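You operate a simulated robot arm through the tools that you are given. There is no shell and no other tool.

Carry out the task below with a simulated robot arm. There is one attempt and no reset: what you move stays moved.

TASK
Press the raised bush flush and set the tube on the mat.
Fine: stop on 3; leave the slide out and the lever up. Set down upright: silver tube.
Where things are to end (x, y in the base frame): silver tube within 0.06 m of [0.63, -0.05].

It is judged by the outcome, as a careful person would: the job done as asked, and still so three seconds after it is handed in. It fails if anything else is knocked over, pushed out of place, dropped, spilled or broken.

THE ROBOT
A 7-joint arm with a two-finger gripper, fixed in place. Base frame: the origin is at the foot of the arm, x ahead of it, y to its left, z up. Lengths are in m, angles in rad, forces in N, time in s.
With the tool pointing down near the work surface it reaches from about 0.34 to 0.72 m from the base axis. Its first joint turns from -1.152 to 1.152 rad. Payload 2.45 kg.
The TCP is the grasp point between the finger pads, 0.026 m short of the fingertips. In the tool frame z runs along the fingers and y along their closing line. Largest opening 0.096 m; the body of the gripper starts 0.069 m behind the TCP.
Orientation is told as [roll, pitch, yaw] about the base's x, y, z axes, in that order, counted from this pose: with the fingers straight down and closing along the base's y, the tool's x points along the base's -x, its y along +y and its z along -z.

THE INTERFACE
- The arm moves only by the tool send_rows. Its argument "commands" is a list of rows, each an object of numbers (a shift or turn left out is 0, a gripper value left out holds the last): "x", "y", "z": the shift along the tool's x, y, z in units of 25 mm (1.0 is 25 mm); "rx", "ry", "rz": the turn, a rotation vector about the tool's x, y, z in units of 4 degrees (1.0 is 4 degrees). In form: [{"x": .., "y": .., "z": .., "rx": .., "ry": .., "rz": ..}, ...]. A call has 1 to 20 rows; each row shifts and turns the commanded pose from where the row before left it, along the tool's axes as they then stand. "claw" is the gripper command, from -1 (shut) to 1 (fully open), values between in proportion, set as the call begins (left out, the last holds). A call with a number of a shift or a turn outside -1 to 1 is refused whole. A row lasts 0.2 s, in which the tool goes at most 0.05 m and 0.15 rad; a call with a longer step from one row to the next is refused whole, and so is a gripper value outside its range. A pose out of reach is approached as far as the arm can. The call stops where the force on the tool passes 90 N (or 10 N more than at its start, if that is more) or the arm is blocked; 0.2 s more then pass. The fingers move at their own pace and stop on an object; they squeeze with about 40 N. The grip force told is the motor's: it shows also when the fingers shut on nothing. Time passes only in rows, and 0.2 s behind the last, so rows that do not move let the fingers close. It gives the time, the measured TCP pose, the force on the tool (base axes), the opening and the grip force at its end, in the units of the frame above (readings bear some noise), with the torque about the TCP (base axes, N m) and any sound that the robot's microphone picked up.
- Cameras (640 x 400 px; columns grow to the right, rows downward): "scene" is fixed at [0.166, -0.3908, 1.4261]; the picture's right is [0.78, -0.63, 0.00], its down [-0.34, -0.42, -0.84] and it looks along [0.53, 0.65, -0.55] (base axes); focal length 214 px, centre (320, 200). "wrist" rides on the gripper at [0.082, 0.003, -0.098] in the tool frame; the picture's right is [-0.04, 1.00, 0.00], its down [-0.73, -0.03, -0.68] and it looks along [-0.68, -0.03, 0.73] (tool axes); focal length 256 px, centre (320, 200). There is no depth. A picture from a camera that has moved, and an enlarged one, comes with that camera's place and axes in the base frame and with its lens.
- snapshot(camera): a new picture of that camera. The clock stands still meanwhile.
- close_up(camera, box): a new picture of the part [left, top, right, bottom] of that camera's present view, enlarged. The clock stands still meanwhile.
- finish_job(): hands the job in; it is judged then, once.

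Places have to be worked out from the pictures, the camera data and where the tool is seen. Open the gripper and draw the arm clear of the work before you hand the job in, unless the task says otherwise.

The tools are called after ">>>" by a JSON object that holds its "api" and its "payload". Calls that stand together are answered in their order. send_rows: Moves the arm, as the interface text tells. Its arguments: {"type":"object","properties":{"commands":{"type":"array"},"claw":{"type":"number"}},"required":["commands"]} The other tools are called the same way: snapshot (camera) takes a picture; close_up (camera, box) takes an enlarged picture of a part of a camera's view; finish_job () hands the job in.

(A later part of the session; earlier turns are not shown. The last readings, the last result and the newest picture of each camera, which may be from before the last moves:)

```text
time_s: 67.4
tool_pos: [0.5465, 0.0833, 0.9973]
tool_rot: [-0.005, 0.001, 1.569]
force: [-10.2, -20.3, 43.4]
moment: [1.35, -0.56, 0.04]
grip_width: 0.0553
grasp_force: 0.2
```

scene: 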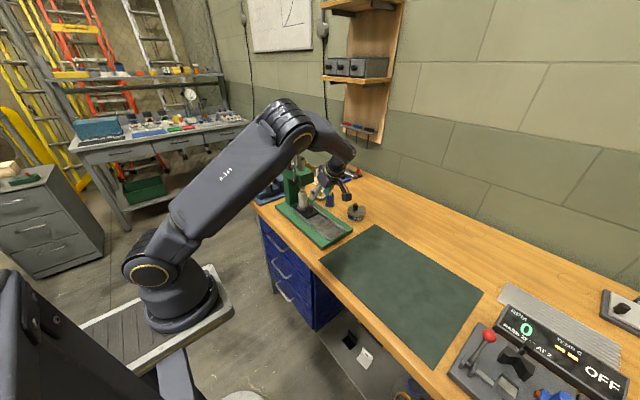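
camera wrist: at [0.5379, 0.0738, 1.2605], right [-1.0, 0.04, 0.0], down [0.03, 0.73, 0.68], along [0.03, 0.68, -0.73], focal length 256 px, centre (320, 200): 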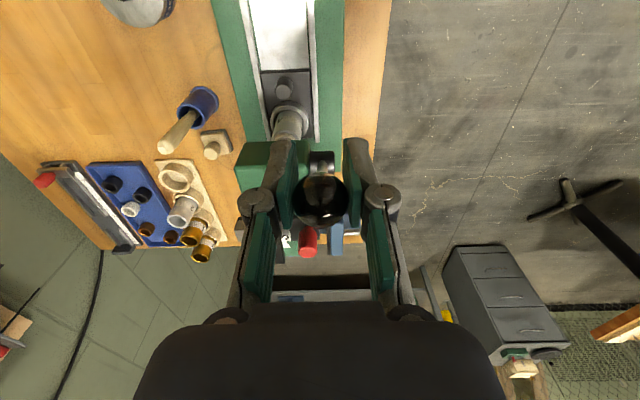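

Force climbs to 43 N with no further travel: the ram is on the stop. I back off slightly and inspect the bush.

>>> {"api": "send_rows", "payload": {"commands": [{"z": -0.4}, {}]}}

>>> {"api": "close_up", "payload": {"camera": "scene", "box": [292, 182, 318, 206]}}

>>> {"api": "close_up", "payload": {"camera": "scene", "box": [280, 148, 316, 172]}}

```text
time_s: 68.0
tool_pos: [0.5437, 0.0881, 1.0002]
tool_rot: [0.002, -0.002, 1.573]
force: [-0.1, -6.3, 4.7]
moment: [0.41, -0.03, 0.02]
grip_width: 0.0552
grasp_force: 0.1
```

```text
16.00 times, centred on (305, 194) of scene
camera zoom: at [0.1659, -0.391, 1.426], right [0.78, -0.63, 0.0], down [-0.34, -0.42, -0.84], along [0.53, 0.65, -0.55], focal length 3432 px, centre (560, 296)
```

zoom: 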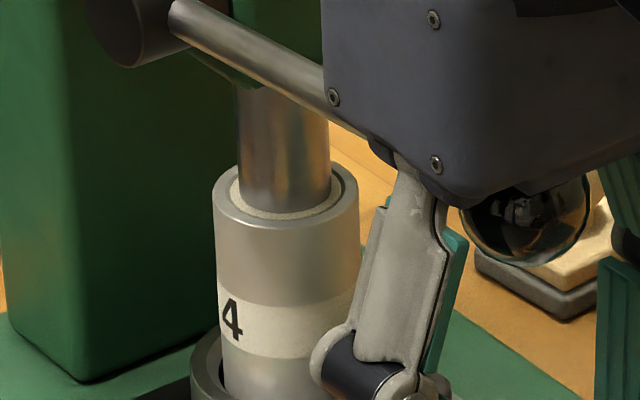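

```text
16.00 times, centred on (298, 160) of scene
camera zoom: at [0.1659, -0.391, 1.426], right [0.78, -0.63, 0.0], down [-0.34, -0.42, -0.84], along [0.53, 0.65, -0.55], focal length 3432 px, centre (672, 840)
```

zoom: 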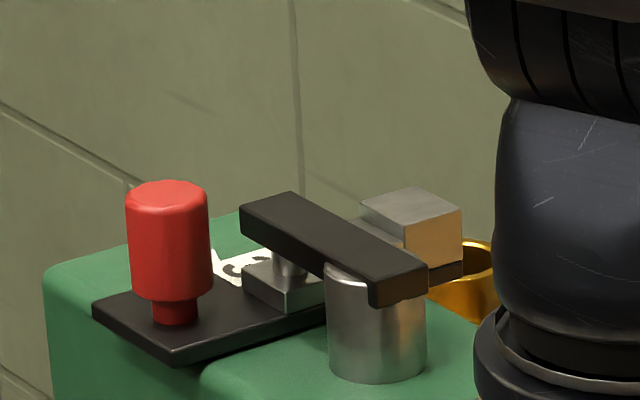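

The bush ring is level with the tube rim and the pin sits on the step. Now I raise to the ball, grip it, and bring the lever back up (refit: hub (0.211, 1.053), R≈0.128).

>>> {"api": "send_rows", "payload": {"commands": [{"z": -0.5}, {"z": -0.5}, {"z": -0.5}, {"z": -0.45}, {}]}}

>>> {"api": "close_up", "payload": {"camera": "wrist", "box": [220, 80, 420, 280]}}

```text
time_s: 69.2
tool_pos: [0.5455, 0.0866, 1.052]
tool_rot: [0.0, -0.002, 1.57]
force: [0.2, -0.4, 0.5]
moment: [-0.03, -0.01, 0.0]
grip_width: 0.0551
grasp_force: 0.1
```

```text
2.00 times, centred on (320, 180) of wrist
camera zoom: at [0.54, 0.0042, 1.1497], right [-1.0, 0.04, 0.0], down [0.03, 0.73, 0.68], along [0.03, 0.68, -0.73], focal length 512 px, centre (320, 240)
```

zoom: 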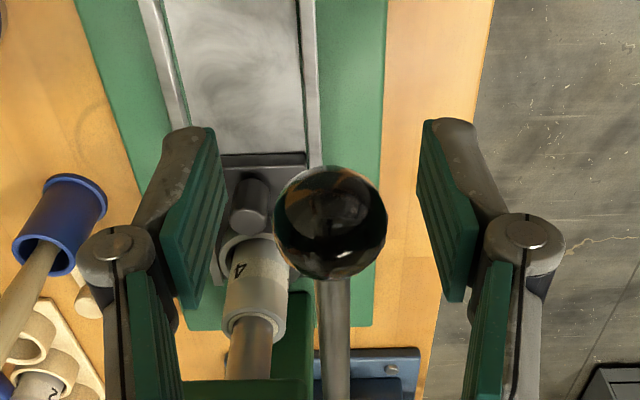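

Ball is nearly centred. I close and lift it along the reverse arc.

>>> {"api": "send_rows", "payload": {"commands": [{"y": 0.1}, {}, {}, {}, {}], "claw": -1}}

>>> {"api": "send_rows", "payload": {"commands": [{"x": -0.02, "z": -0.446}, {"x": -0.058, "z": -0.442}, {"x": -0.097, "z": -0.436}, {"x": -0.134, "z": -0.426}, {"x": -0.171, "z": -0.413}, {"x": -0.206, "z": -0.396}, {}]}}

>>> {"api": "close_up", "payload": {"camera": "wrist", "box": [220, 80, 420, 280]}}

>>> {"api": "close_up", "payload": {"camera": "scene", "box": [285, 150, 335, 215]}}

```text
time_s: 70.4
tool_pos: [0.542, 0.0844, 1.0525]
tool_rot: [0.0, -0.002, 1.569]
force: [3.5, 0.4, -1.7]
moment: [-0.18, 0.02, 0.04]
grip_width: 0.0254
grasp_force: 45.0
```

```text
time_s: 72.0
tool_pos: [0.5427, 0.1018, 1.1167]
tool_rot: [0.0, 0.002, 1.569]
force: [20.7, -7.1, -7.7]
moment: [-1.3, 0.04, -0.04]
grip_width: 0.026
grasp_force: 44.5
```

```text
2.00 times, centred on (320, 180) of wrist
camera zoom: at [0.5372, 0.0208, 1.2141], right [-1.0, 0.04, 0.0], down [0.03, 0.73, 0.68], along [0.03, 0.68, -0.73], focal length 512 px, centre (320, 240)
```

zoom: 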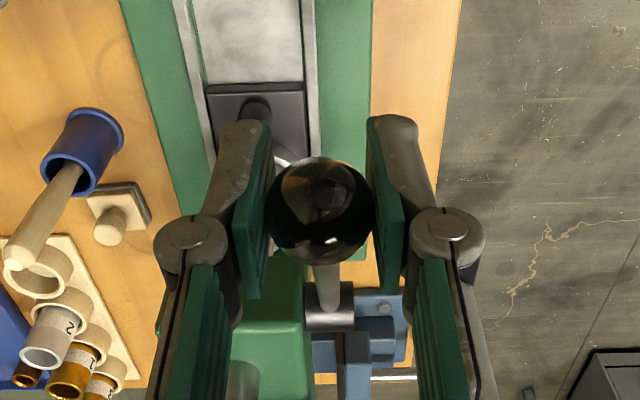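

```text
6.15 times, centred on (310, 182) of scene
camera zoom: at [0.1668, -0.391, 1.4259], right [0.78, -0.63, 0.0], down [-0.34, -0.42, -0.84], along [0.53, 0.65, -0.55], focal length 1320 px, centre (382, 308)
```

zoom: 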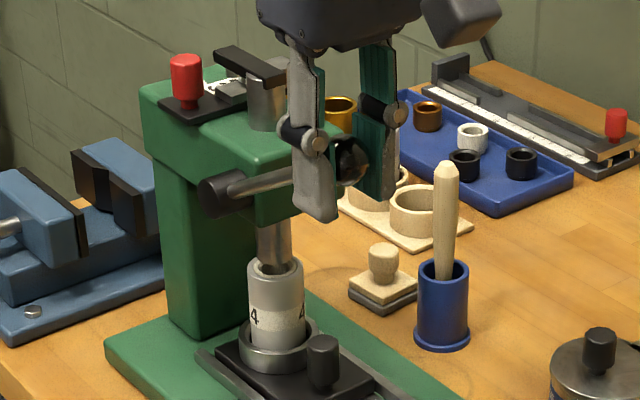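

The bush stays flush in the tube as the ram lifts, and the grip is centred. I carry the lever the rest of the way up.

>>> {"api": "send_rows", "payload": {"commands": [{"y": -0.09, "x": -0.24, "z": -0.377}, {"x": -0.272, "z": -0.354}, {"x": -0.302, "z": -0.329}, {"x": -0.329, "z": -0.302}, {"x": -0.354, "z": -0.272}, {}]}}

>>> {"api": "close_up", "payload": {"camera": "wrist", "box": [220, 80, 420, 280]}}

```text
time_s: 73.4
tool_pos: [0.542, 0.1398, 1.1588]
tool_rot: [0.004, 0.001, 1.57]
force: [-11.5, -5.9, -7.3]
moment: [-1.24, 0.13, -0.02]
grip_width: 0.026
grasp_force: 45.2
```

```text
2.00 times, centred on (320, 180) of wrist
camera zoom: at [0.538, 0.058, 1.2556], right [-1.0, 0.04, 0.0], down [0.03, 0.73, 0.68], along [0.03, 0.68, -0.73], focal length 512 px, centre (320, 240)
```

zoom: 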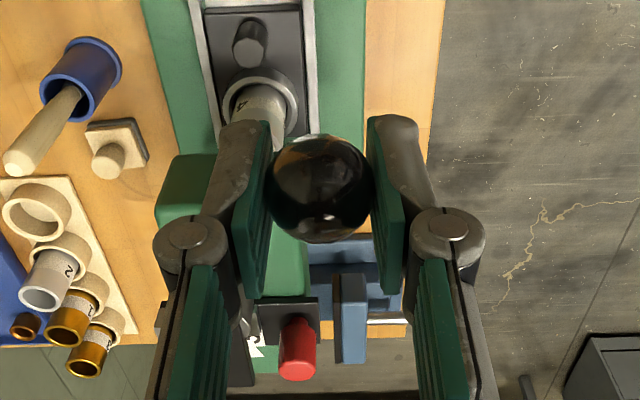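

The lever follows with a few mm lag. I continue to the top of its swing.

>>> {"api": "send_rows", "payload": {"commands": [{"y": 0.04, "x": -0.377, "z": -0.22}, {"x": -0.396, "z": -0.17}, {"x": -0.413, "z": -0.13}, {"x": -0.426, "z": -0.1}, {"x": -0.436, "z": -0.06}, {}]}}

>>> {"api": "close_up", "payload": {"camera": "wrist", "box": [220, 80, 420, 280]}}

>>> {"api": "close_up", "payload": {"camera": "scene", "box": [265, 120, 345, 215]}}

```text
time_s: 74.8
tool_pos: [0.5417, 0.1928, 1.175]
tool_rot: [0.0, -0.003, 1.573]
force: [-6.1, -6.1, 14.9]
moment: [-0.2, 0.0, -0.15]
grip_width: 0.0254
grasp_force: 45.0
```

```text
2.00 times, centred on (320, 180) of wrist
camera zoom: at [0.5375, 0.1098, 1.2725], right [-1.0, 0.04, 0.0], down [0.03, 0.73, 0.68], along [0.03, 0.68, -0.73], focal length 512 px, centre (320, 240)
```

zoom: 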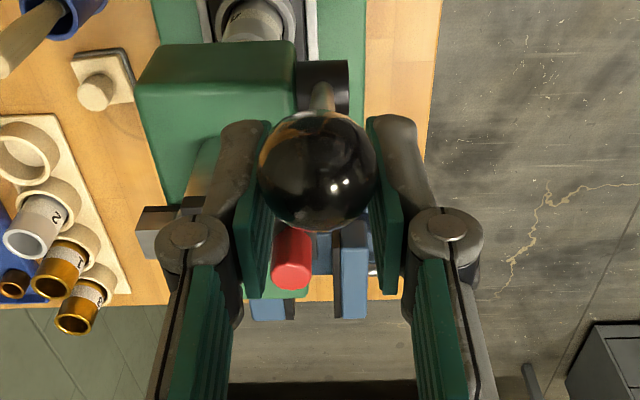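

```text
4.21 times, centred on (305, 168) of scene
camera zoom: at [0.1655, -0.3911, 1.4261], right [0.78, -0.63, 0.0], down [-0.34, -0.42, -0.84], along [0.53, 0.65, -0.54], focal length 903 px, centre (383, 337)
```

zoom: 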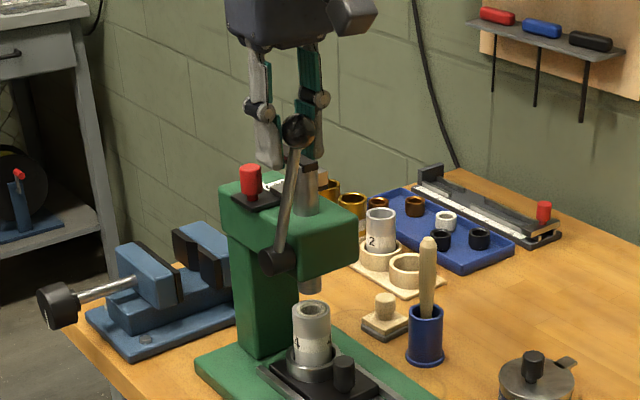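

The lever is nearly up but lags ~12 mm in the pads. I reopen, re-centre on the ball and finish the swing.

>>> {"api": "send_rows", "payload": {"commands": [{}, {}, {}], "claw": 0.15}}

>>> {"api": "close_up", "payload": {"camera": "wrist", "box": [220, 80, 420, 280]}}

>>> {"api": "close_up", "payload": {"camera": "scene", "box": [265, 120, 345, 215]}}

```text
time_s: 75.6
tool_pos: [0.5423, 0.1912, 1.1737]
tool_rot: [-0.002, 0.0, 1.57]
force: [0.1, 0.6, -0.1]
moment: [0.02, 0.01, 0.04]
grip_width: 0.055
grasp_force: 0.0
```

```text
2.00 times, centred on (320, 180) of wrist
camera zoom: at [0.5381, 0.109, 1.2715], right [-1.0, 0.04, 0.0], down [0.03, 0.73, 0.68], along [0.03, 0.68, -0.73], focal length 512 px, centre (320, 240)
```

zoom: 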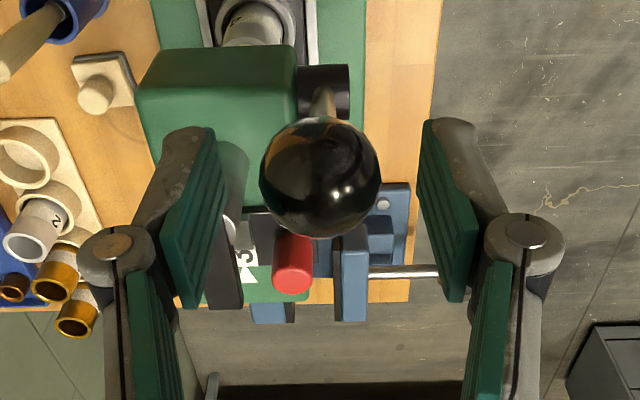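

```text
4.21 times, centred on (305, 168) of scene
camera zoom: at [0.166, -0.3908, 1.4261], right [0.78, -0.63, 0.0], down [-0.34, -0.42, -0.84], along [0.53, 0.65, -0.55], focal length 903 px, centre (383, 337)
```

zoom: 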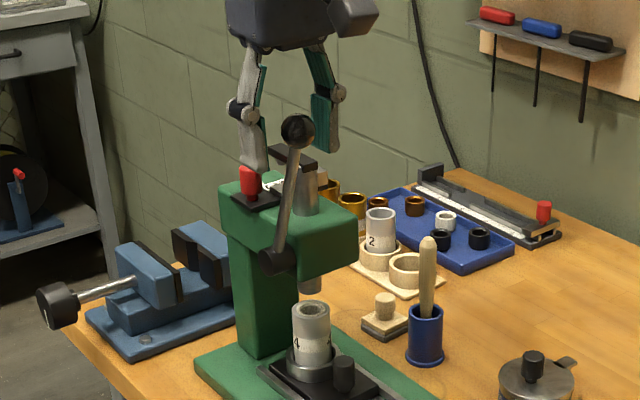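

Ball is at about (0.541, 0.174, 1.178), ~28 mm short of its original place. I centre on it, grip, and move it on along the arc.

>>> {"api": "send_rows", "payload": {"commands": [{"x": 0.34, "z": -0.08}, {"x": 0.34, "z": -0.08}, {}]}}

>>> {"api": "send_rows", "payload": {"commands": [{}, {}, {}, {}], "claw": -1}}

>>> {"api": "send_rows", "payload": {"commands": [{"x": -0.4, "z": -0.07}, {"x": -0.4, "z": -0.05}, {"x": -0.3, "z": -0.02}, {}]}}

>>> {"api": "close_up", "payload": {"camera": "wrist", "box": [220, 80, 420, 280]}}

>>> {"api": "close_up", "payload": {"camera": "scene", "box": [265, 120, 345, 215]}}

```text
time_s: 76.4
tool_pos: [0.5416, 0.1749, 1.1758]
tool_rot: [0.001, 0.002, 1.572]
force: [-0.8, -0.4, 0.1]
moment: [-0.01, -0.04, -0.03]
grip_width: 0.0551
grasp_force: 0.0
```

```text
time_s: 77.4
tool_pos: [0.5415, 0.1735, 1.1773]
tool_rot: [0.0, -0.001, 1.573]
force: [-3.7, -1.8, 1.4]
moment: [-0.07, 0.02, 0.01]
grip_width: 0.0259
grasp_force: 44.7
```

```text
time_s: 78.4
tool_pos: [0.5418, 0.1993, 1.1811]
tool_rot: [0.004, 0.003, 1.569]
force: [-18.1, -19.1, 6.1]
moment: [-0.41, -0.03, 0.12]
grip_width: 0.0261
grasp_force: 45.0
```

```text
2.00 times, centred on (320, 180) of wrist
camera zoom: at [0.5379, 0.1178, 1.2804], right [-1.0, 0.04, 0.0], down [0.03, 0.74, 0.68], along [0.03, 0.68, -0.74], focal length 512 px, centre (320, 240)
```

zoom: 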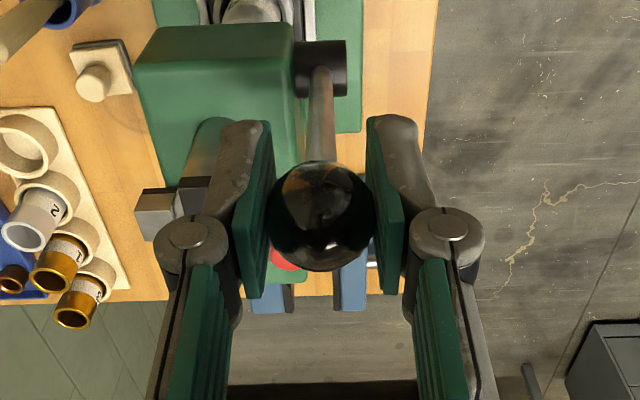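

```text
4.21 times, centred on (305, 168) of scene
camera zoom: at [0.1653, -0.3915, 1.426], right [0.78, -0.63, 0.0], down [-0.34, -0.42, -0.84], along [0.53, 0.65, -0.54], focal length 903 px, centre (383, 337)
```

zoom: 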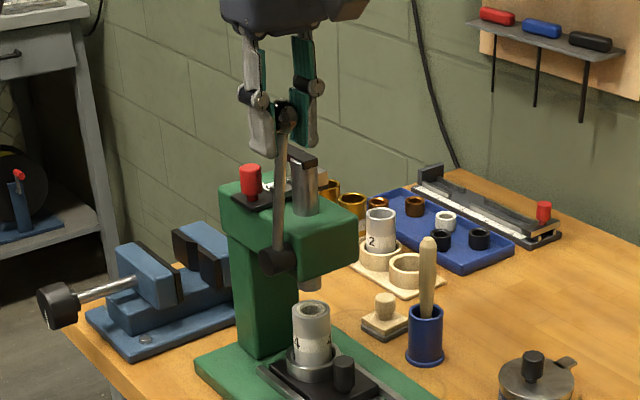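

The lever shaft is back near vertical with −19 N resistance. I nudge 3 mm more to make sure it is at its upper stop.

>>> {"api": "send_rows", "payload": {"commands": [{"x": -0.12}, {}]}}

>>> {"api": "send_rows", "payload": {"commands": [{"x": 0.1}, {}]}}

>>> {"api": "send_rows", "payload": {"commands": [{}, {}, {}, {"z": -0.6}, {"z": -0.8}, {"z": -0.8}, {"z": -0.8}, {"z": -0.8}, {"z": -0.2}, {}], "claw": 0.15}}

>>> {"api": "snapshot", "payload": {"camera": "wrist"}}

>>> {"api": "close_up", "payload": {"camera": "scene", "box": [265, 120, 345, 215]}}

```text
time_s: 79.0
tool_pos: [0.5435, 0.2018, 1.1818]
tool_rot: [0.004, 0.006, 1.569]
force: [-15.0, -28.4, 6.0]
moment: [-0.1, 0.0, 0.04]
grip_width: 0.0259
grasp_force: 45.5
```

```text
time_s: 79.6
tool_pos: [0.541, 0.2016, 1.1821]
tool_rot: [0.005, 0.001, 1.573]
force: [-9.4, -14.6, -2.6]
moment: [-0.6, 0.04, 0.05]
grip_width: 0.0254
grasp_force: 45.5
```

```text
time_s: 81.8
tool_pos: [0.5416, 0.201, 1.2805]
tool_rot: [0.0, 0.001, 1.571]
force: [0.0, 0.4, 0.6]
moment: [-0.01, 0.02, 0.0]
grip_width: 0.0552
grasp_force: 0.1
```

```text
taken
camera wrist: at [0.5375, 0.1189, 1.3792], right [-1.0, 0.04, 0.0], down [0.03, 0.73, 0.68], along [0.03, 0.68, -0.73], focal length 256 px, centre (320, 200)
```

wrist: 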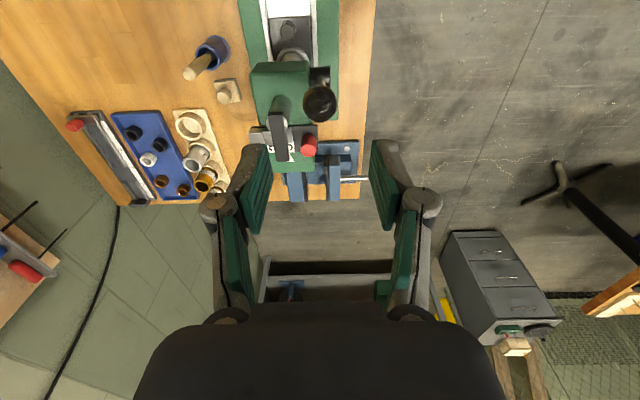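

```text
4.21 times, centred on (305, 168) of scene
camera zoom: at [0.166, -0.3908, 1.4261], right [0.78, -0.63, 0.0], down [-0.34, -0.42, -0.84], along [0.53, 0.65, -0.55], focal length 903 px, centre (383, 337)
```

zoom: 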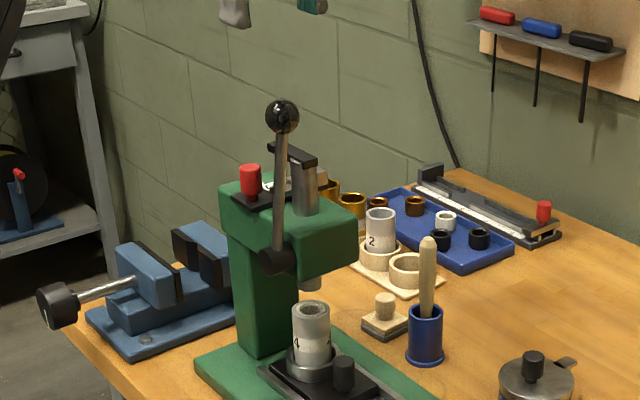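

Lever is fully up exactly where it began, and the ram is clear. I check the bush, then move to the tilted approach pose for drawing the slide out.

>>> {"api": "send_rows", "payload": {"commands": [{"x": 0.807, "y": -0.323}, {"x": 0.807, "y": -0.323}, {"x": 0.807, "y": -0.323}, {"x": 0.807, "y": -0.323}, {"x": 0.807, "y": -0.323}, {"x": 0.807, "y": -0.323, "z": 0.4}, {"z": 0.4, "ry": -1}, {"ry": -1}, {"ry": -1}, {"ry": -1}, {"ry": -1}, {"ry": -1}, {"ry": -1}, {"ry": -0.5}, {}]}}

>>> {"api": "close_up", "payload": {"camera": "scene", "box": [292, 182, 318, 206]}}

>>> {"api": "snapshot", "payload": {"camera": "wrist"}}

```text
time_s: 85.0
tool_pos: [0.5911, 0.081, 1.2626]
tool_rot: [0.0, -0.522, 1.572]
force: [-0.9, 0.0, 0.6]
moment: [-0.04, -0.02, 0.03]
grip_width: 0.055
grasp_force: 0.1
```

```text
16.00 times, centred on (305, 194) of scene
camera zoom: at [0.166, -0.3908, 1.4261], right [0.78, -0.63, 0.0], down [-0.34, -0.42, -0.84], along [0.53, 0.65, -0.55], focal length 3432 px, centre (560, 296)
```

zoom: 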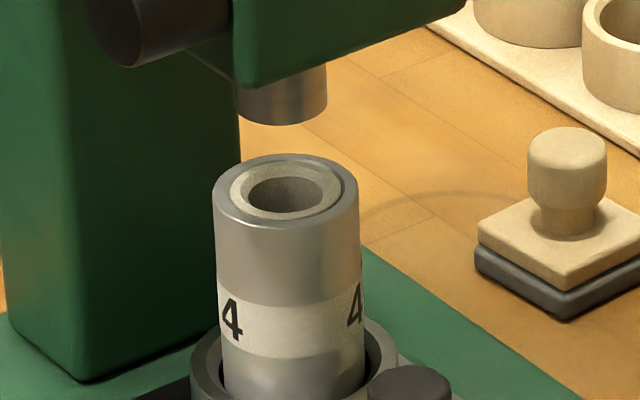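

```text
taken
camera wrist: at [0.5867, -0.0392, 1.3064], right [-1.0, 0.04, 0.02], down [0.03, 0.29, 0.95], along [0.03, 0.95, -0.3], focal length 256 px, centre (320, 200)
```

wrist: 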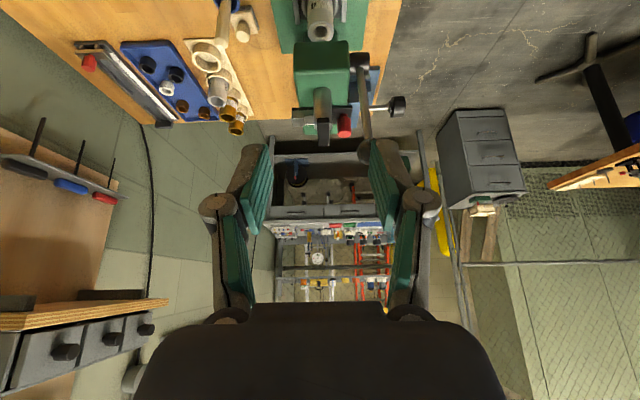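

Bush is flush all round. I descend to the approach line for the slide knob.

>>> {"api": "send_rows", "payload": {"commands": [{"x": 0.464, "z": 0.804}, {"x": 0.464, "z": 0.804}, {"x": 0.464, "z": 0.804}, {"x": 0.464, "z": 0.804}, {"x": 0.464, "z": 0.804}, {"x": 0.464, "z": 0.804}, {"x": 0.464, "z": 0.804}, {"z": 0.8}, {"z": 0.8}, {"z": 0.8}, {}], "claw": 0.1}}

>>> {"api": "snapshot", "payload": {"camera": "wrist"}}

```text
time_s: 87.4
tool_pos: [0.5918, 0.1132, 1.0474]
tool_rot: [0.0, -0.524, 1.571]
force: [0.1, 0.1, -0.4]
moment: [-0.01, 0.0, 0.0]
grip_width: 0.0528
grasp_force: 0.0
```

```text
taken
camera wrist: at [0.5871, -0.0067, 1.0913], right [-1.0, 0.03, 0.02], down [0.03, 0.3, 0.95], along [0.03, 0.95, -0.3], focal length 256 px, centre (320, 200)
```

wrist: 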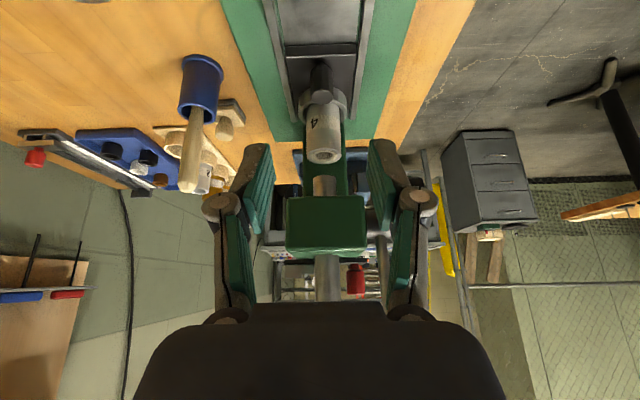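

Aligned; I advance 142 mm along the tool axis onto the knob and close.

>>> {"api": "send_rows", "payload": {"commands": [{"y": 0.07, "z": 0.81}, {"z": 0.81}, {"z": 0.81}, {"z": 0.81}, {"z": 0.81}, {"z": 0.81}, {"z": 0.81}, {}]}}

>>> {"api": "close_up", "payload": {"camera": "wrist", "box": [220, 80, 420, 280]}}

```text
time_s: 89.2
tool_pos: [0.5888, 0.1815, 0.9239]
tool_rot: [0.0, -0.524, 1.573]
force: [0.3, -0.1, 0.6]
moment: [0.01, -0.02, -0.01]
grip_width: 0.0528
grasp_force: 0.0
```

```text
2.00 times, centred on (320, 180) of wrist
camera zoom: at [0.5856, 0.0611, 0.9677], right [-1.0, 0.03, 0.02], down [0.03, 0.3, 0.95], along [0.03, 0.95, -0.3], focal length 512 px, centre (320, 240)
```

zoom: 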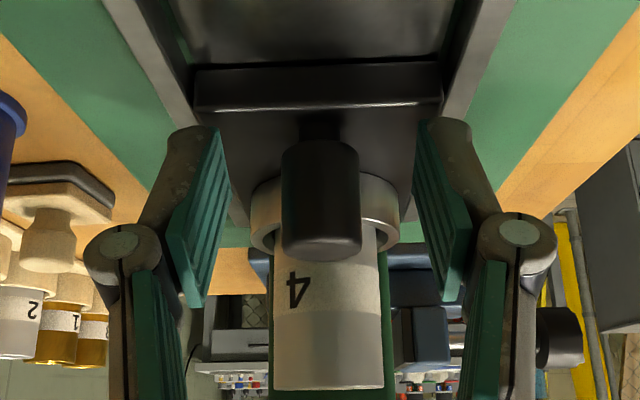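

Knob is between the pads; I close and draw the slide out by 120 mm in gentle steps.

>>> {"api": "send_rows", "payload": {"commands": [{}, {}, {}, {}], "claw": -1}}

>>> {"api": "send_rows", "payload": {"commands": [{"x": 0.26, "z": -0.15}, {"x": 0.26, "z": -0.15}, {"x": 0.26, "z": -0.15}, {"x": 0.26, "z": -0.15}, {"x": 0.26, "z": -0.15}, {"x": 0.26, "z": -0.15}, {"x": 0.26, "z": -0.15}, {}]}}

>>> {"api": "close_up", "payload": {"camera": "scene", "box": [270, 130, 390, 250]}}

```text
time_s: 90.2
tool_pos: [0.5896, 0.1807, 0.9252]
tool_rot: [-0.001, -0.523, 1.57]
force: [-0.6, 0.2, -1.1]
moment: [0.2, -0.01, 0.02]
grip_width: 0.0213
grasp_force: 45.3
```

```text
time_s: 92.0
tool_pos: [0.5911, 0.1278, 0.9253]
tool_rot: [0.0, -0.52, 1.569]
force: [9.0, -1.3, -29.5]
moment: [-0.42, -0.13, -0.1]
grip_width: 0.0214
grasp_force: 44.8
```

```text
3.33 times, centred on (330, 190) of scene
camera zoom: at [0.1668, -0.3907, 1.426], right [0.78, -0.63, 0.0], down [-0.34, -0.42, -0.84], along [0.53, 0.65, -0.55], focal length 715 px, centre (287, 233)
```

zoom: 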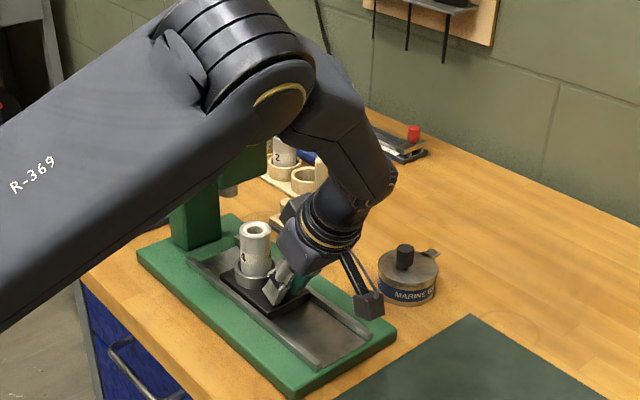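

Slide is following; I relieve a bit of upward load and continue to the original out position.

>>> {"api": "send_rows", "payload": {"commands": [{"x": 0.04, "z": 0.07}, {"x": 0.26, "z": -0.15}, {"x": 0.26, "z": -0.15}, {"x": 0.26, "z": -0.15}, {"x": 0.26, "z": -0.15}, {"x": 0.26, "z": -0.15}, {"x": 0.26, "z": -0.15}, {"x": 0.26, "z": -0.15}, {}]}}

>>> {"api": "send_rows", "payload": {"commands": [{"x": 0.13, "z": -0.075}, {"x": 0.13, "z": -0.075}, {}]}}

>>> {"api": "send_rows", "payload": {"commands": [{"x": 0.13, "z": -0.075}, {}]}}

>>> {"api": "close_up", "payload": {"camera": "scene", "box": [270, 130, 390, 250]}}

```text
time_s: 94.0
tool_pos: [0.5885, 0.076, 0.9253]
tool_rot: [-0.001, -0.524, 1.569]
force: [13.2, 0.0, 0.3]
moment: [1.1, -0.24, -0.15]
grip_width: 0.021
grasp_force: 45.4
```

```text
time_s: 94.8
tool_pos: [0.5899, 0.0689, 0.9255]
tool_rot: [-0.001, -0.523, 1.57]
force: [13.1, -1.9, 6.6]
moment: [0.66, -0.24, -0.17]
grip_width: 0.0212
grasp_force: 45.3
```

```text
time_s: 95.4
tool_pos: [0.5902, 0.0646, 0.9238]
tool_rot: [-0.001, -0.525, 1.571]
force: [10.1, -2.5, 16.7]
moment: [-0.02, -0.15, -0.04]
grip_width: 0.0212
grasp_force: 45.1
```

```text
3.33 times, centred on (330, 190) of scene
camera zoom: at [0.1659, -0.3909, 1.4261], right [0.78, -0.63, 0.0], down [-0.34, -0.42, -0.84], along [0.53, 0.65, -0.55], focal length 715 px, centre (287, 233)
```

zoom: 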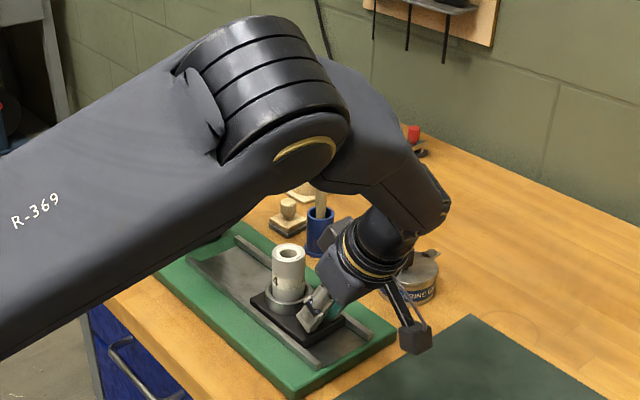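

My second grip sat ~3.5 mm further back on the knob, so I pull about 4 mm more to restore the original out position.

>>> {"api": "send_rows", "payload": {"commands": [{"x": 0.08, "z": -0.03}, {"x": 0.06, "z": -0.035}, {}]}}

>>> {"api": "send_rows", "payload": {"commands": [{"x": 0.07, "z": -0.04}, {}]}}

```text
time_s: 96.2
tool_pos: [0.5902, 0.0612, 0.9243]
tool_rot: [0.0, -0.524, 1.571]
force: [0.3, -1.0, 28.9]
moment: [0.05, -0.01, 0.06]
grip_width: 0.0213
grasp_force: 45.0
```

```text
time_s: 96.8
tool_pos: [0.5892, 0.0616, 0.925]
tool_rot: [-0.001, -0.526, 1.573]
force: [2.2, 10.3, 26.3]
moment: [0.37, -0.05, -0.04]
grip_width: 0.0213
grasp_force: 43.8
```

The out end stop is met (+10 N). I release and retreat along the tool axis, then look.

>>> {"api": "send_rows", "payload": {"commands": [{"x": -0.08, "z": -0.03}, {}]}}

>>> {"api": "send_rows", "payload": {"commands": [{}, {}, {}, {"z": -0.6}, {"z": -0.8}, {"z": -0.8}, {"z": -0.8}, {"z": -0.8}, {"z": -0.8}, {"z": -0.8}, {"x": -0.45, "z": -0.78}, {"x": -0.45, "z": -0.78}, {"x": -0.45, "z": -0.78}, {"x": -0.45, "z": -0.78}, {}], "claw": 0.1}}

>>> {"api": "snapshot", "payload": {"camera": "wrist"}}

>>> {"api": "close_up", "payload": {"camera": "scene", "box": [270, 170, 390, 250]}}

```text
time_s: 97.4
tool_pos: [0.5876, 0.0611, 0.9236]
tool_rot: [-0.001, -0.523, 1.572]
force: [15.8, 14.8, -5.8]
moment: [1.38, -0.31, -0.2]
grip_width: 0.0213
grasp_force: 44.9
```

```text
time_s: 100.6
tool_pos: [0.5894, -0.0074, 1.1335]
tool_rot: [0.0, -0.524, 1.571]
force: [0.6, -0.4, 1.3]
moment: [0.02, -0.02, 0.01]
grip_width: 0.0528
grasp_force: 0.0
```

```text
taken
camera wrist: at [0.5856, -0.128, 1.1759], right [-1.0, 0.03, 0.02], down [0.03, 0.3, 0.95], along [0.03, 0.95, -0.3], focal length 256 px, centre (320, 200)
```

wrist: 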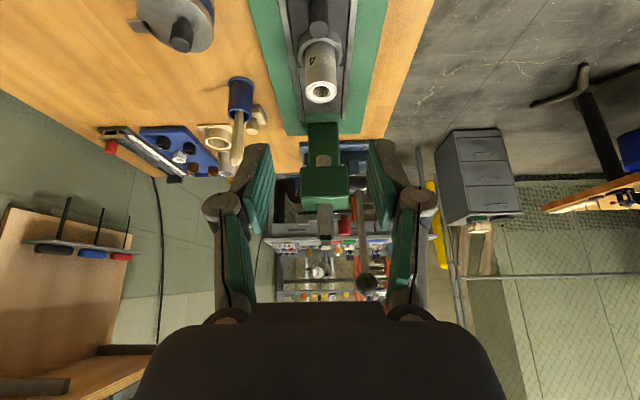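

```text
5.00 times, centred on (330, 210) of scene
camera zoom: at [0.166, -0.3908, 1.4261], right [0.78, -0.63, 0.0], down [-0.34, -0.42, -0.84], along [0.53, 0.65, -0.55], focal length 1072 px, centre (270, 150)
```

zoom: 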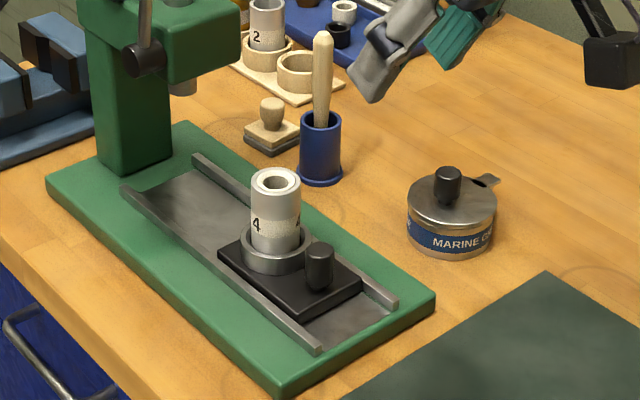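

Slide is out; tube 4's top is at about (0.591, 0.123, 0.958), nest ring top ≈0.903. I straighten the tool and move above the tube with fingers opened to 65 mm.

>>> {"api": "send_rows", "payload": {"commands": [{"ry": 1}, {"ry": 1}, {"ry": 1}, {"ry": 1}, {"ry": 1}, {"ry": 1}, {"ry": 1}, {"ry": 0.5}, {"x": -0.65}, {"x": -0.65}, {"x": -0.65}, {"x": -0.65}, {"x": -0.65}, {"x": -0.65}, {"x": -0.65}, {"x": -0.65}, {}], "claw": 0.35}}

>>> {"api": "snapshot", "payload": {"camera": "wrist"}}

>>> {"api": "close_up", "payload": {"camera": "scene", "box": [270, 120, 390, 240]}}

```text
time_s: 104.2
tool_pos: [0.5878, 0.1239, 1.1325]
tool_rot: [0.002, -0.001, 1.57]
force: [0.5, 0.2, -0.1]
moment: [-0.02, -0.02, 0.02]
grip_width: 0.0648
grasp_force: 0.1
```

```text
taken
camera wrist: at [0.5837, 0.041, 1.2298], right [-1.0, 0.04, 0.0], down [0.03, 0.73, 0.68], along [0.03, 0.68, -0.73], focal length 256 px, centre (320, 200)
```

wrist: 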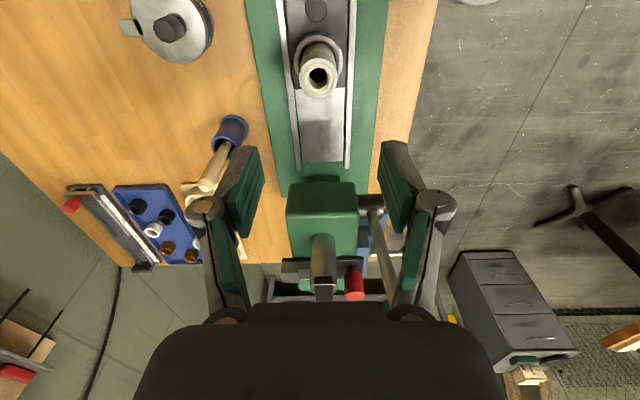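

```text
3.33 times, centred on (330, 180) of scene
camera zoom: at [0.166, -0.3908, 1.4261], right [0.78, -0.63, 0.0], down [-0.34, -0.42, -0.84], along [0.53, 0.65, -0.55], focal length 715 px, centre (287, 267)
```

zoom: 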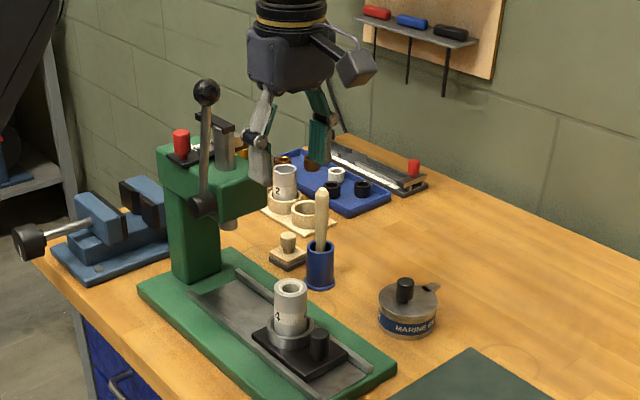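

The tube lies directly below at (0.590, 0.124). I descend so the fingertips stop just above the nest ring.

>>> {"api": "send_rows", "payload": {"commands": [{"y": -0.08, "z": 0.8}, {"z": 0.8}, {"z": 0.8}, {"z": 0.8}, {"z": 0.8}, {"z": 0.8}, {"z": 0.8}, {"z": 0.8}, {"z": 0.8}, {"z": 0.2}, {}]}}

>>> {"api": "close_up", "payload": {"camera": "wrist", "box": [200, 60, 440, 300]}}

>>> {"api": "close_up", "payload": {"camera": "scene", "box": [285, 160, 365, 240]}}

```text
time_s: 106.6
tool_pos: [0.5909, 0.1238, 0.9473]
tool_rot: [0.001, -0.001, 1.571]
force: [-0.6, -0.1, 0.4]
moment: [0.0, 0.03, 0.02]
grip_width: 0.0648
grasp_force: 0.1
```

```text
1.67 times, centred on (320, 180) of wrist
camera zoom: at [0.5863, 0.0408, 1.0451], right [-1.0, 0.04, 0.0], down [0.03, 0.73, 0.68], along [0.03, 0.68, -0.73], focal length 427 px, centre (320, 233)
```

zoom: 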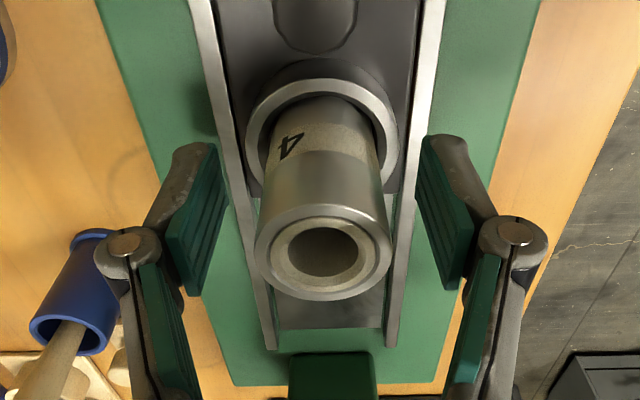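

```text
5.00 times, centred on (325, 200) of scene
camera zoom: at [0.166, -0.3908, 1.4261], right [0.78, -0.63, 0.0], down [-0.34, -0.42, -0.84], along [0.53, 0.65, -0.55], focal length 1072 px, centre (295, 200)
```

zoom: 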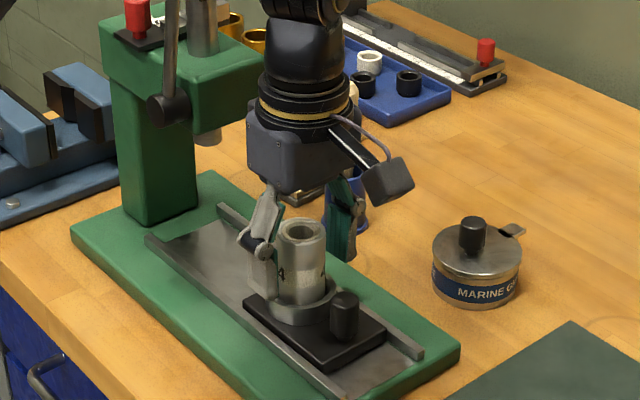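

Tube is nicely between the pads. I close on it.

>>> {"api": "send_rows", "payload": {"commands": [{"x": -0.08}, {}, {}, {}, {}], "claw": -1}}

>>> {"api": "close_up", "payload": {"camera": "wrist", "box": [200, 60, 440, 300]}}

```text
time_s: 107.8
tool_pos: [0.5906, 0.124, 0.9472]
tool_rot: [0.0, -0.001, 1.57]
force: [-1.2, 0.6, 0.6]
moment: [0.02, 0.04, -0.03]
grip_width: 0.0382
grasp_force: 39.9
```

```text
1.67 times, centred on (320, 180) of wrist
camera zoom: at [0.5864, 0.0422, 1.0458], right [-1.0, 0.04, 0.0], down [0.03, 0.73, 0.68], along [0.03, 0.68, -0.73], focal length 427 px, centre (320, 233)
```

zoom: 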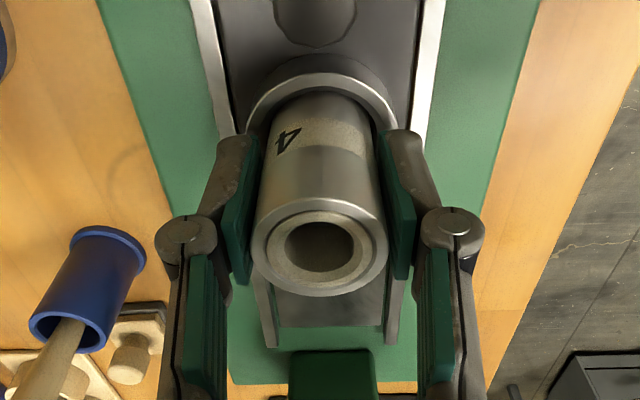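

Held at 38 mm. I lift straight up slowly.

>>> {"api": "send_rows", "payload": {"commands": [{}, {"z": -0.3}, {"z": -0.3}, {"z": -0.4}, {"z": -0.4}, {"z": -0.5}, {"z": -0.5}, {"z": -0.6}, {}]}}

>>> {"api": "snapshot", "payload": {"camera": "wrist"}}

>>> {"api": "close_up", "payload": {"camera": "scene", "box": [275, 140, 375, 240]}}

```text
time_s: 109.8
tool_pos: [0.5927, 0.1245, 1.02]
tool_rot: [-0.001, 0.001, 1.571]
force: [-0.6, -1.3, -2.4]
moment: [0.01, 0.02, -0.03]
grip_width: 0.0386
grasp_force: 39.9
```

```text
taken
camera wrist: at [0.5882, 0.0423, 1.1182], right [-1.0, 0.04, 0.0], down [0.03, 0.73, 0.68], along [0.03, 0.68, -0.73], focal length 256 px, centre (320, 200)
```

wrist: 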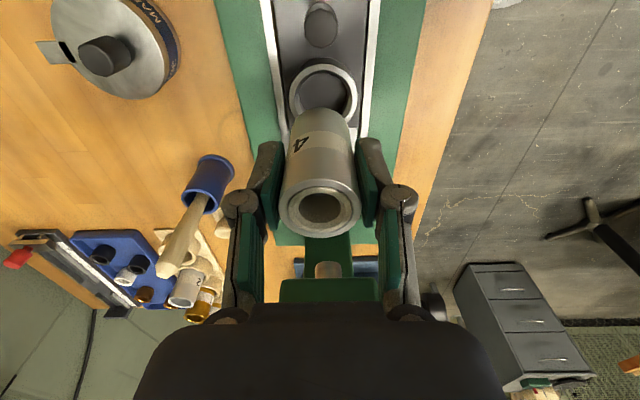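

```text
4.00 times, centred on (325, 190) of scene
camera zoom: at [0.166, -0.3908, 1.4261], right [0.78, -0.63, 0.0], down [-0.34, -0.42, -0.84], along [0.53, 0.65, -0.55], focal length 858 px, centre (300, 240)
```

zoom: 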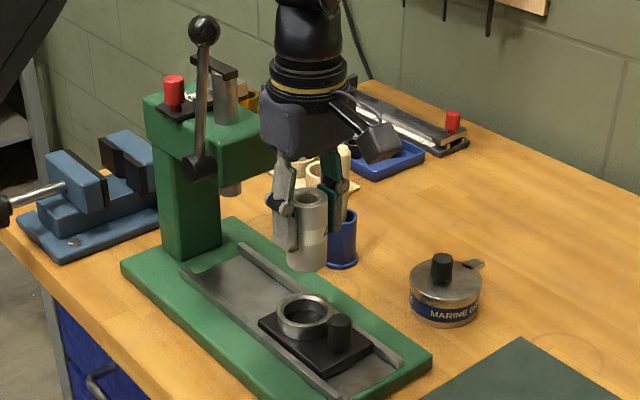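

The tube is out of its nest and held upright. I carry it toward (0.63, −0.055) over the mat.

>>> {"api": "send_rows", "payload": {"commands": [{"z": -0.4, "x": 0.2}, {"x": 0.5, "y": -0.1}, {"x": 0.7, "y": -0.15}, {"x": 0.7, "y": -0.15}, {"x": 0.7, "y": -0.15}, {"x": 0.7, "y": -0.15}, {"x": 0.7, "y": -0.15}, {"x": 0.7, "y": -0.15}, {"x": 0.7, "y": -0.15}, {"x": 0.7, "y": -0.15}, {"x": 0.5, "y": -0.1}, {"x": 0.3, "y": -0.1}, {}]}}

>>> {"api": "snapshot", "payload": {"camera": "wrist"}}

>>> {"api": "snapshot", "payload": {"camera": "scene"}}

```text
time_s: 112.6
tool_pos: [0.6293, -0.0535, 1.0336]
tool_rot: [0.0, 0.001, 1.571]
force: [0.0, -0.6, -0.2]
moment: [-0.02, -0.01, 0.01]
grip_width: 0.0383
grasp_force: 40.5
```

```text
taken
camera wrist: at [0.6243, -0.1352, 1.1305], right [-1.0, 0.04, 0.0], down [0.03, 0.73, 0.68], along [0.03, 0.68, -0.73], focal length 256 px, centre (320, 200)
```

wrist: 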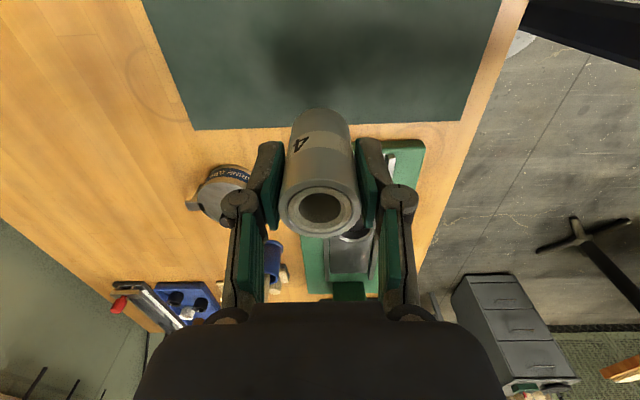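

```text
taken
```

scene: 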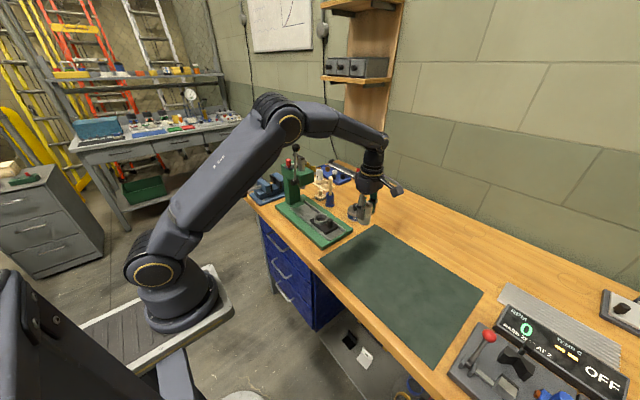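

Over the mat (its edge is at y≈+0.017, well clear). I descend to just above it, then feel for contact.

>>> {"api": "send_rows", "payload": {"commands": [{"z": 0.6}, {"z": 0.8}, {"z": 0.8}, {"z": 0.8}, {"z": 0.8}, {"z": 0.6}, {"z": 0.4}, {}]}}

>>> {"api": "close_up", "payload": {"camera": "scene", "box": [310, 180, 410, 280]}}

>>> {"api": "close_up", "payload": {"camera": "wrist", "box": [220, 60, 420, 260]}}

```text
time_s: 114.4
tool_pos: [0.6308, -0.0543, 0.9141]
tool_rot: [-0.005, -0.001, 1.571]
force: [-9.0, -0.1, 28.7]
moment: [0.04, 0.29, 0.01]
grip_width: 0.0387
grasp_force: 40.2
```

```text
4.00 times, centred on (360, 230) of scene
camera zoom: at [0.1652, -0.3907, 1.4262], right [0.78, -0.63, 0.0], down [-0.34, -0.42, -0.84], along [0.53, 0.65, -0.54], focal length 858 px, centre (160, 80)
```

zoom: 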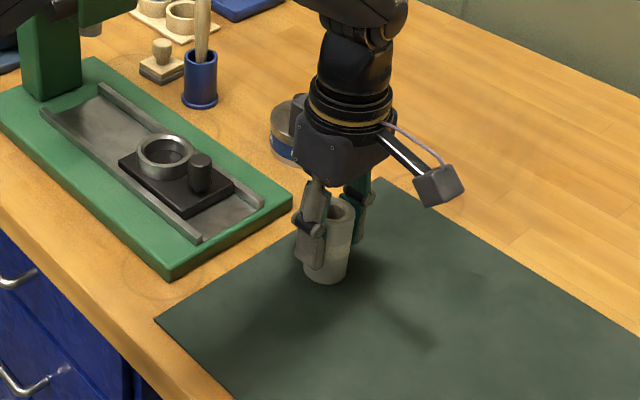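

```text
2.00 times, centred on (320, 160) of wrist
camera zoom: at [0.6255, -0.1359, 1.0123], right [-1.0, 0.04, 0.0], down [0.03, 0.73, 0.68], along [0.03, 0.68, -0.73], focal length 512 px, centre (320, 280)
```

zoom: 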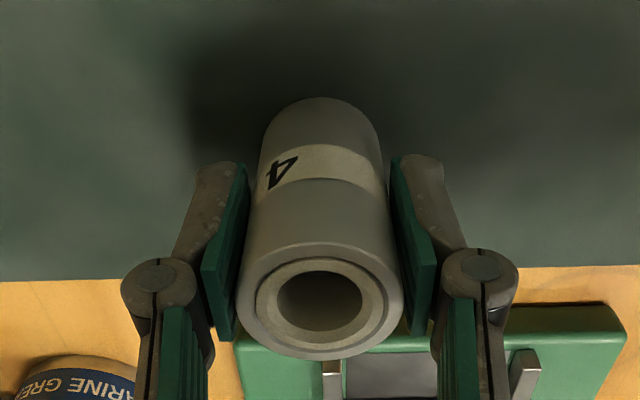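

The tube has touched down (Fz +29 N). I ease the load off before releasing.

>>> {"api": "send_rows", "payload": {"commands": [{"z": -0.12}, {}]}}

```text
time_s: 115.0
tool_pos: [0.6292, -0.0531, 0.9147]
tool_rot: [0.001, 0.001, 1.571]
force: [0.3, -1.0, 0.7]
moment: [0.0, -0.13, 0.0]
grip_width: 0.0385
grasp_force: 39.8
```

Load is near zero; I lower a hair to be sure of contact, then open gently.

>>> {"api": "send_rows", "payload": {"commands": [{"z": 0.04}, {}]}}

>>> {"api": "send_rows", "payload": {"commands": [{}, {}, {}, {}], "claw": 0.35}}

>>> {"api": "close_up", "payload": {"camera": "wrist", "box": [220, 60, 420, 260]}}

>>> {"api": "close_up", "payload": {"camera": "scene", "box": [310, 180, 410, 280]}}

```text
time_s: 115.6
tool_pos: [0.6295, -0.0535, 0.9135]
tool_rot: [0.002, 0.002, 1.571]
force: [-2.8, -2.9, 3.4]
moment: [-0.09, 0.09, -0.05]
grip_width: 0.0385
grasp_force: 40.1
```

```text
time_s: 116.6
tool_pos: [0.6299, -0.0532, 0.9147]
tool_rot: [0.0, 0.0, 1.571]
force: [-0.5, -0.3, 0.3]
moment: [-0.03, 0.01, 0.0]
grip_width: 0.0647
grasp_force: 0.0
```

```text
2.00 times, centred on (320, 160) of wrist
camera zoom: at [0.6256, -0.1353, 1.0124], right [-1.0, 0.04, 0.0], down [0.03, 0.73, 0.68], along [0.03, 0.68, -0.73], focal length 512 px, centre (320, 280)
```

zoom: 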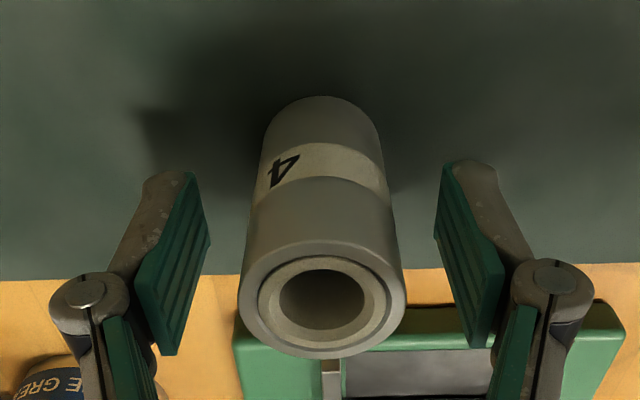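

```text
4.00 times, centred on (360, 230) of scene
camera zoom: at [0.166, -0.3908, 1.4261], right [0.78, -0.63, 0.0], down [-0.34, -0.42, -0.84], along [0.53, 0.65, -0.55], focal length 858 px, centre (160, 80)
```

zoom: 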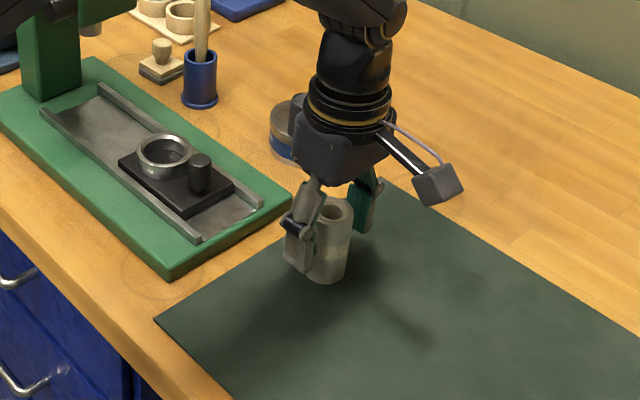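

The tube stands upright on the mat with the fingers free of it. I rise straight up and clear of the work.

>>> {"api": "send_rows", "payload": {"commands": [{"z": -0.5}, {"z": -0.7}, {"z": -0.8}, {"z": -0.9}, {"z": -0.9}, {"z": -0.9}, {"z": -0.9}, {"z": -0.9}, {"z": -0.9}, {"z": -0.9}, {"z": -0.9}, {"z": -0.9}, {"x": 0.6}, {"x": 0.6}, {"x": 0.6}, {}]}}

>>> {"api": "snapshot", "payload": {"camera": "scene"}}

>>> {"api": "close_up", "payload": {"camera": "scene", "box": [270, 130, 400, 270]}}

>>> {"api": "snapshot", "payload": {"camera": "wrist"}}

```text
time_s: 120.0
tool_pos: [0.6291, -0.1004, 1.1689]
tool_rot: [-0.001, 0.001, 1.569]
force: [-0.3, 0.0, -0.1]
moment: [0.02, -0.04, -0.01]
grip_width: 0.0648
grasp_force: 0.0
```

```text
taken
```

scene: 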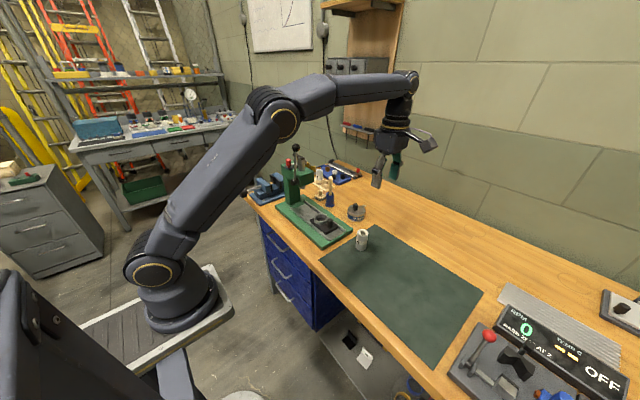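

```text
2.86 times, centred on (335, 200) of scene
camera zoom: at [0.166, -0.3908, 1.4261], right [0.78, -0.63, 0.0], down [-0.34, -0.42, -0.84], along [0.53, 0.65, -0.55], focal length 613 px, centre (277, 200)
```

zoom: 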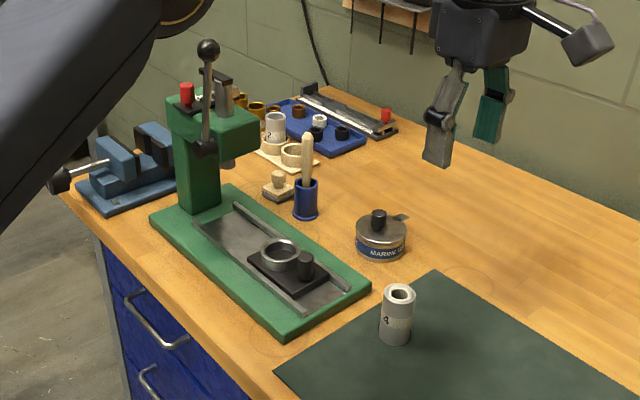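

```text
taken
camera wrist: at [0.6249, -0.1821, 1.2656], right [-1.0, 0.04, 0.0], down [0.03, 0.73, 0.68], along [0.03, 0.68, -0.73], focal length 256 px, centre (320, 200)
```

wrist: 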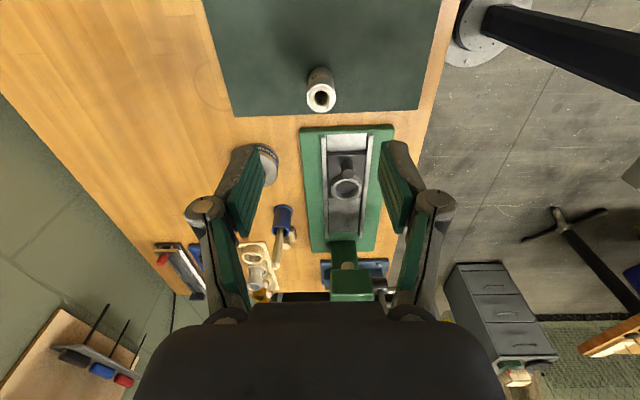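

The tube stands upright on the mat, the slide is out and the lever is up. One last look at the stop and the tube before handing in.

>>> {"api": "close_up", "payload": {"camera": "scene", "box": [276, 140, 316, 180]}}

>>> {"api": "close_up", "payload": {"camera": "scene", "box": [345, 220, 377, 255]}}

```text
10.00 times, centred on (296, 160) of scene
camera zoom: at [0.166, -0.3908, 1.4261], right [0.78, -0.63, 0.0], down [-0.34, -0.42, -0.84], along [0.53, 0.65, -0.55], focal length 2145 px, centre (560, 600)
```

zoom: 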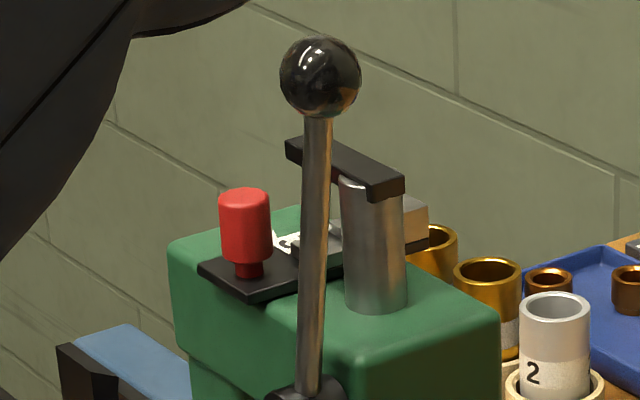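

```text
11.43 times, centred on (361, 238) of scene
camera zoom: at [0.166, -0.3908, 1.4261], right [0.78, -0.63, 0.0], down [-0.34, -0.42, -0.84], along [0.53, 0.65, -0.55], focal length 2451 px, centre (-149, -229)
```

zoom: 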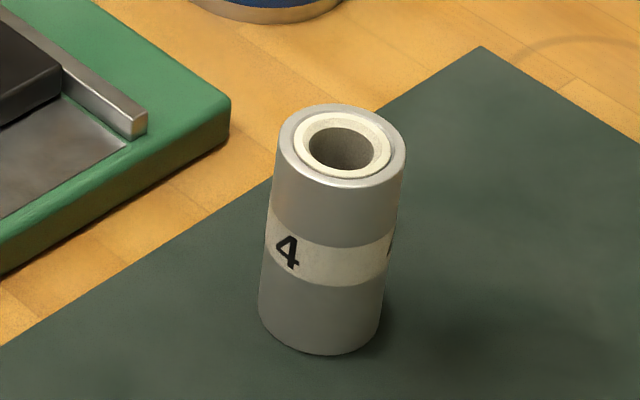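

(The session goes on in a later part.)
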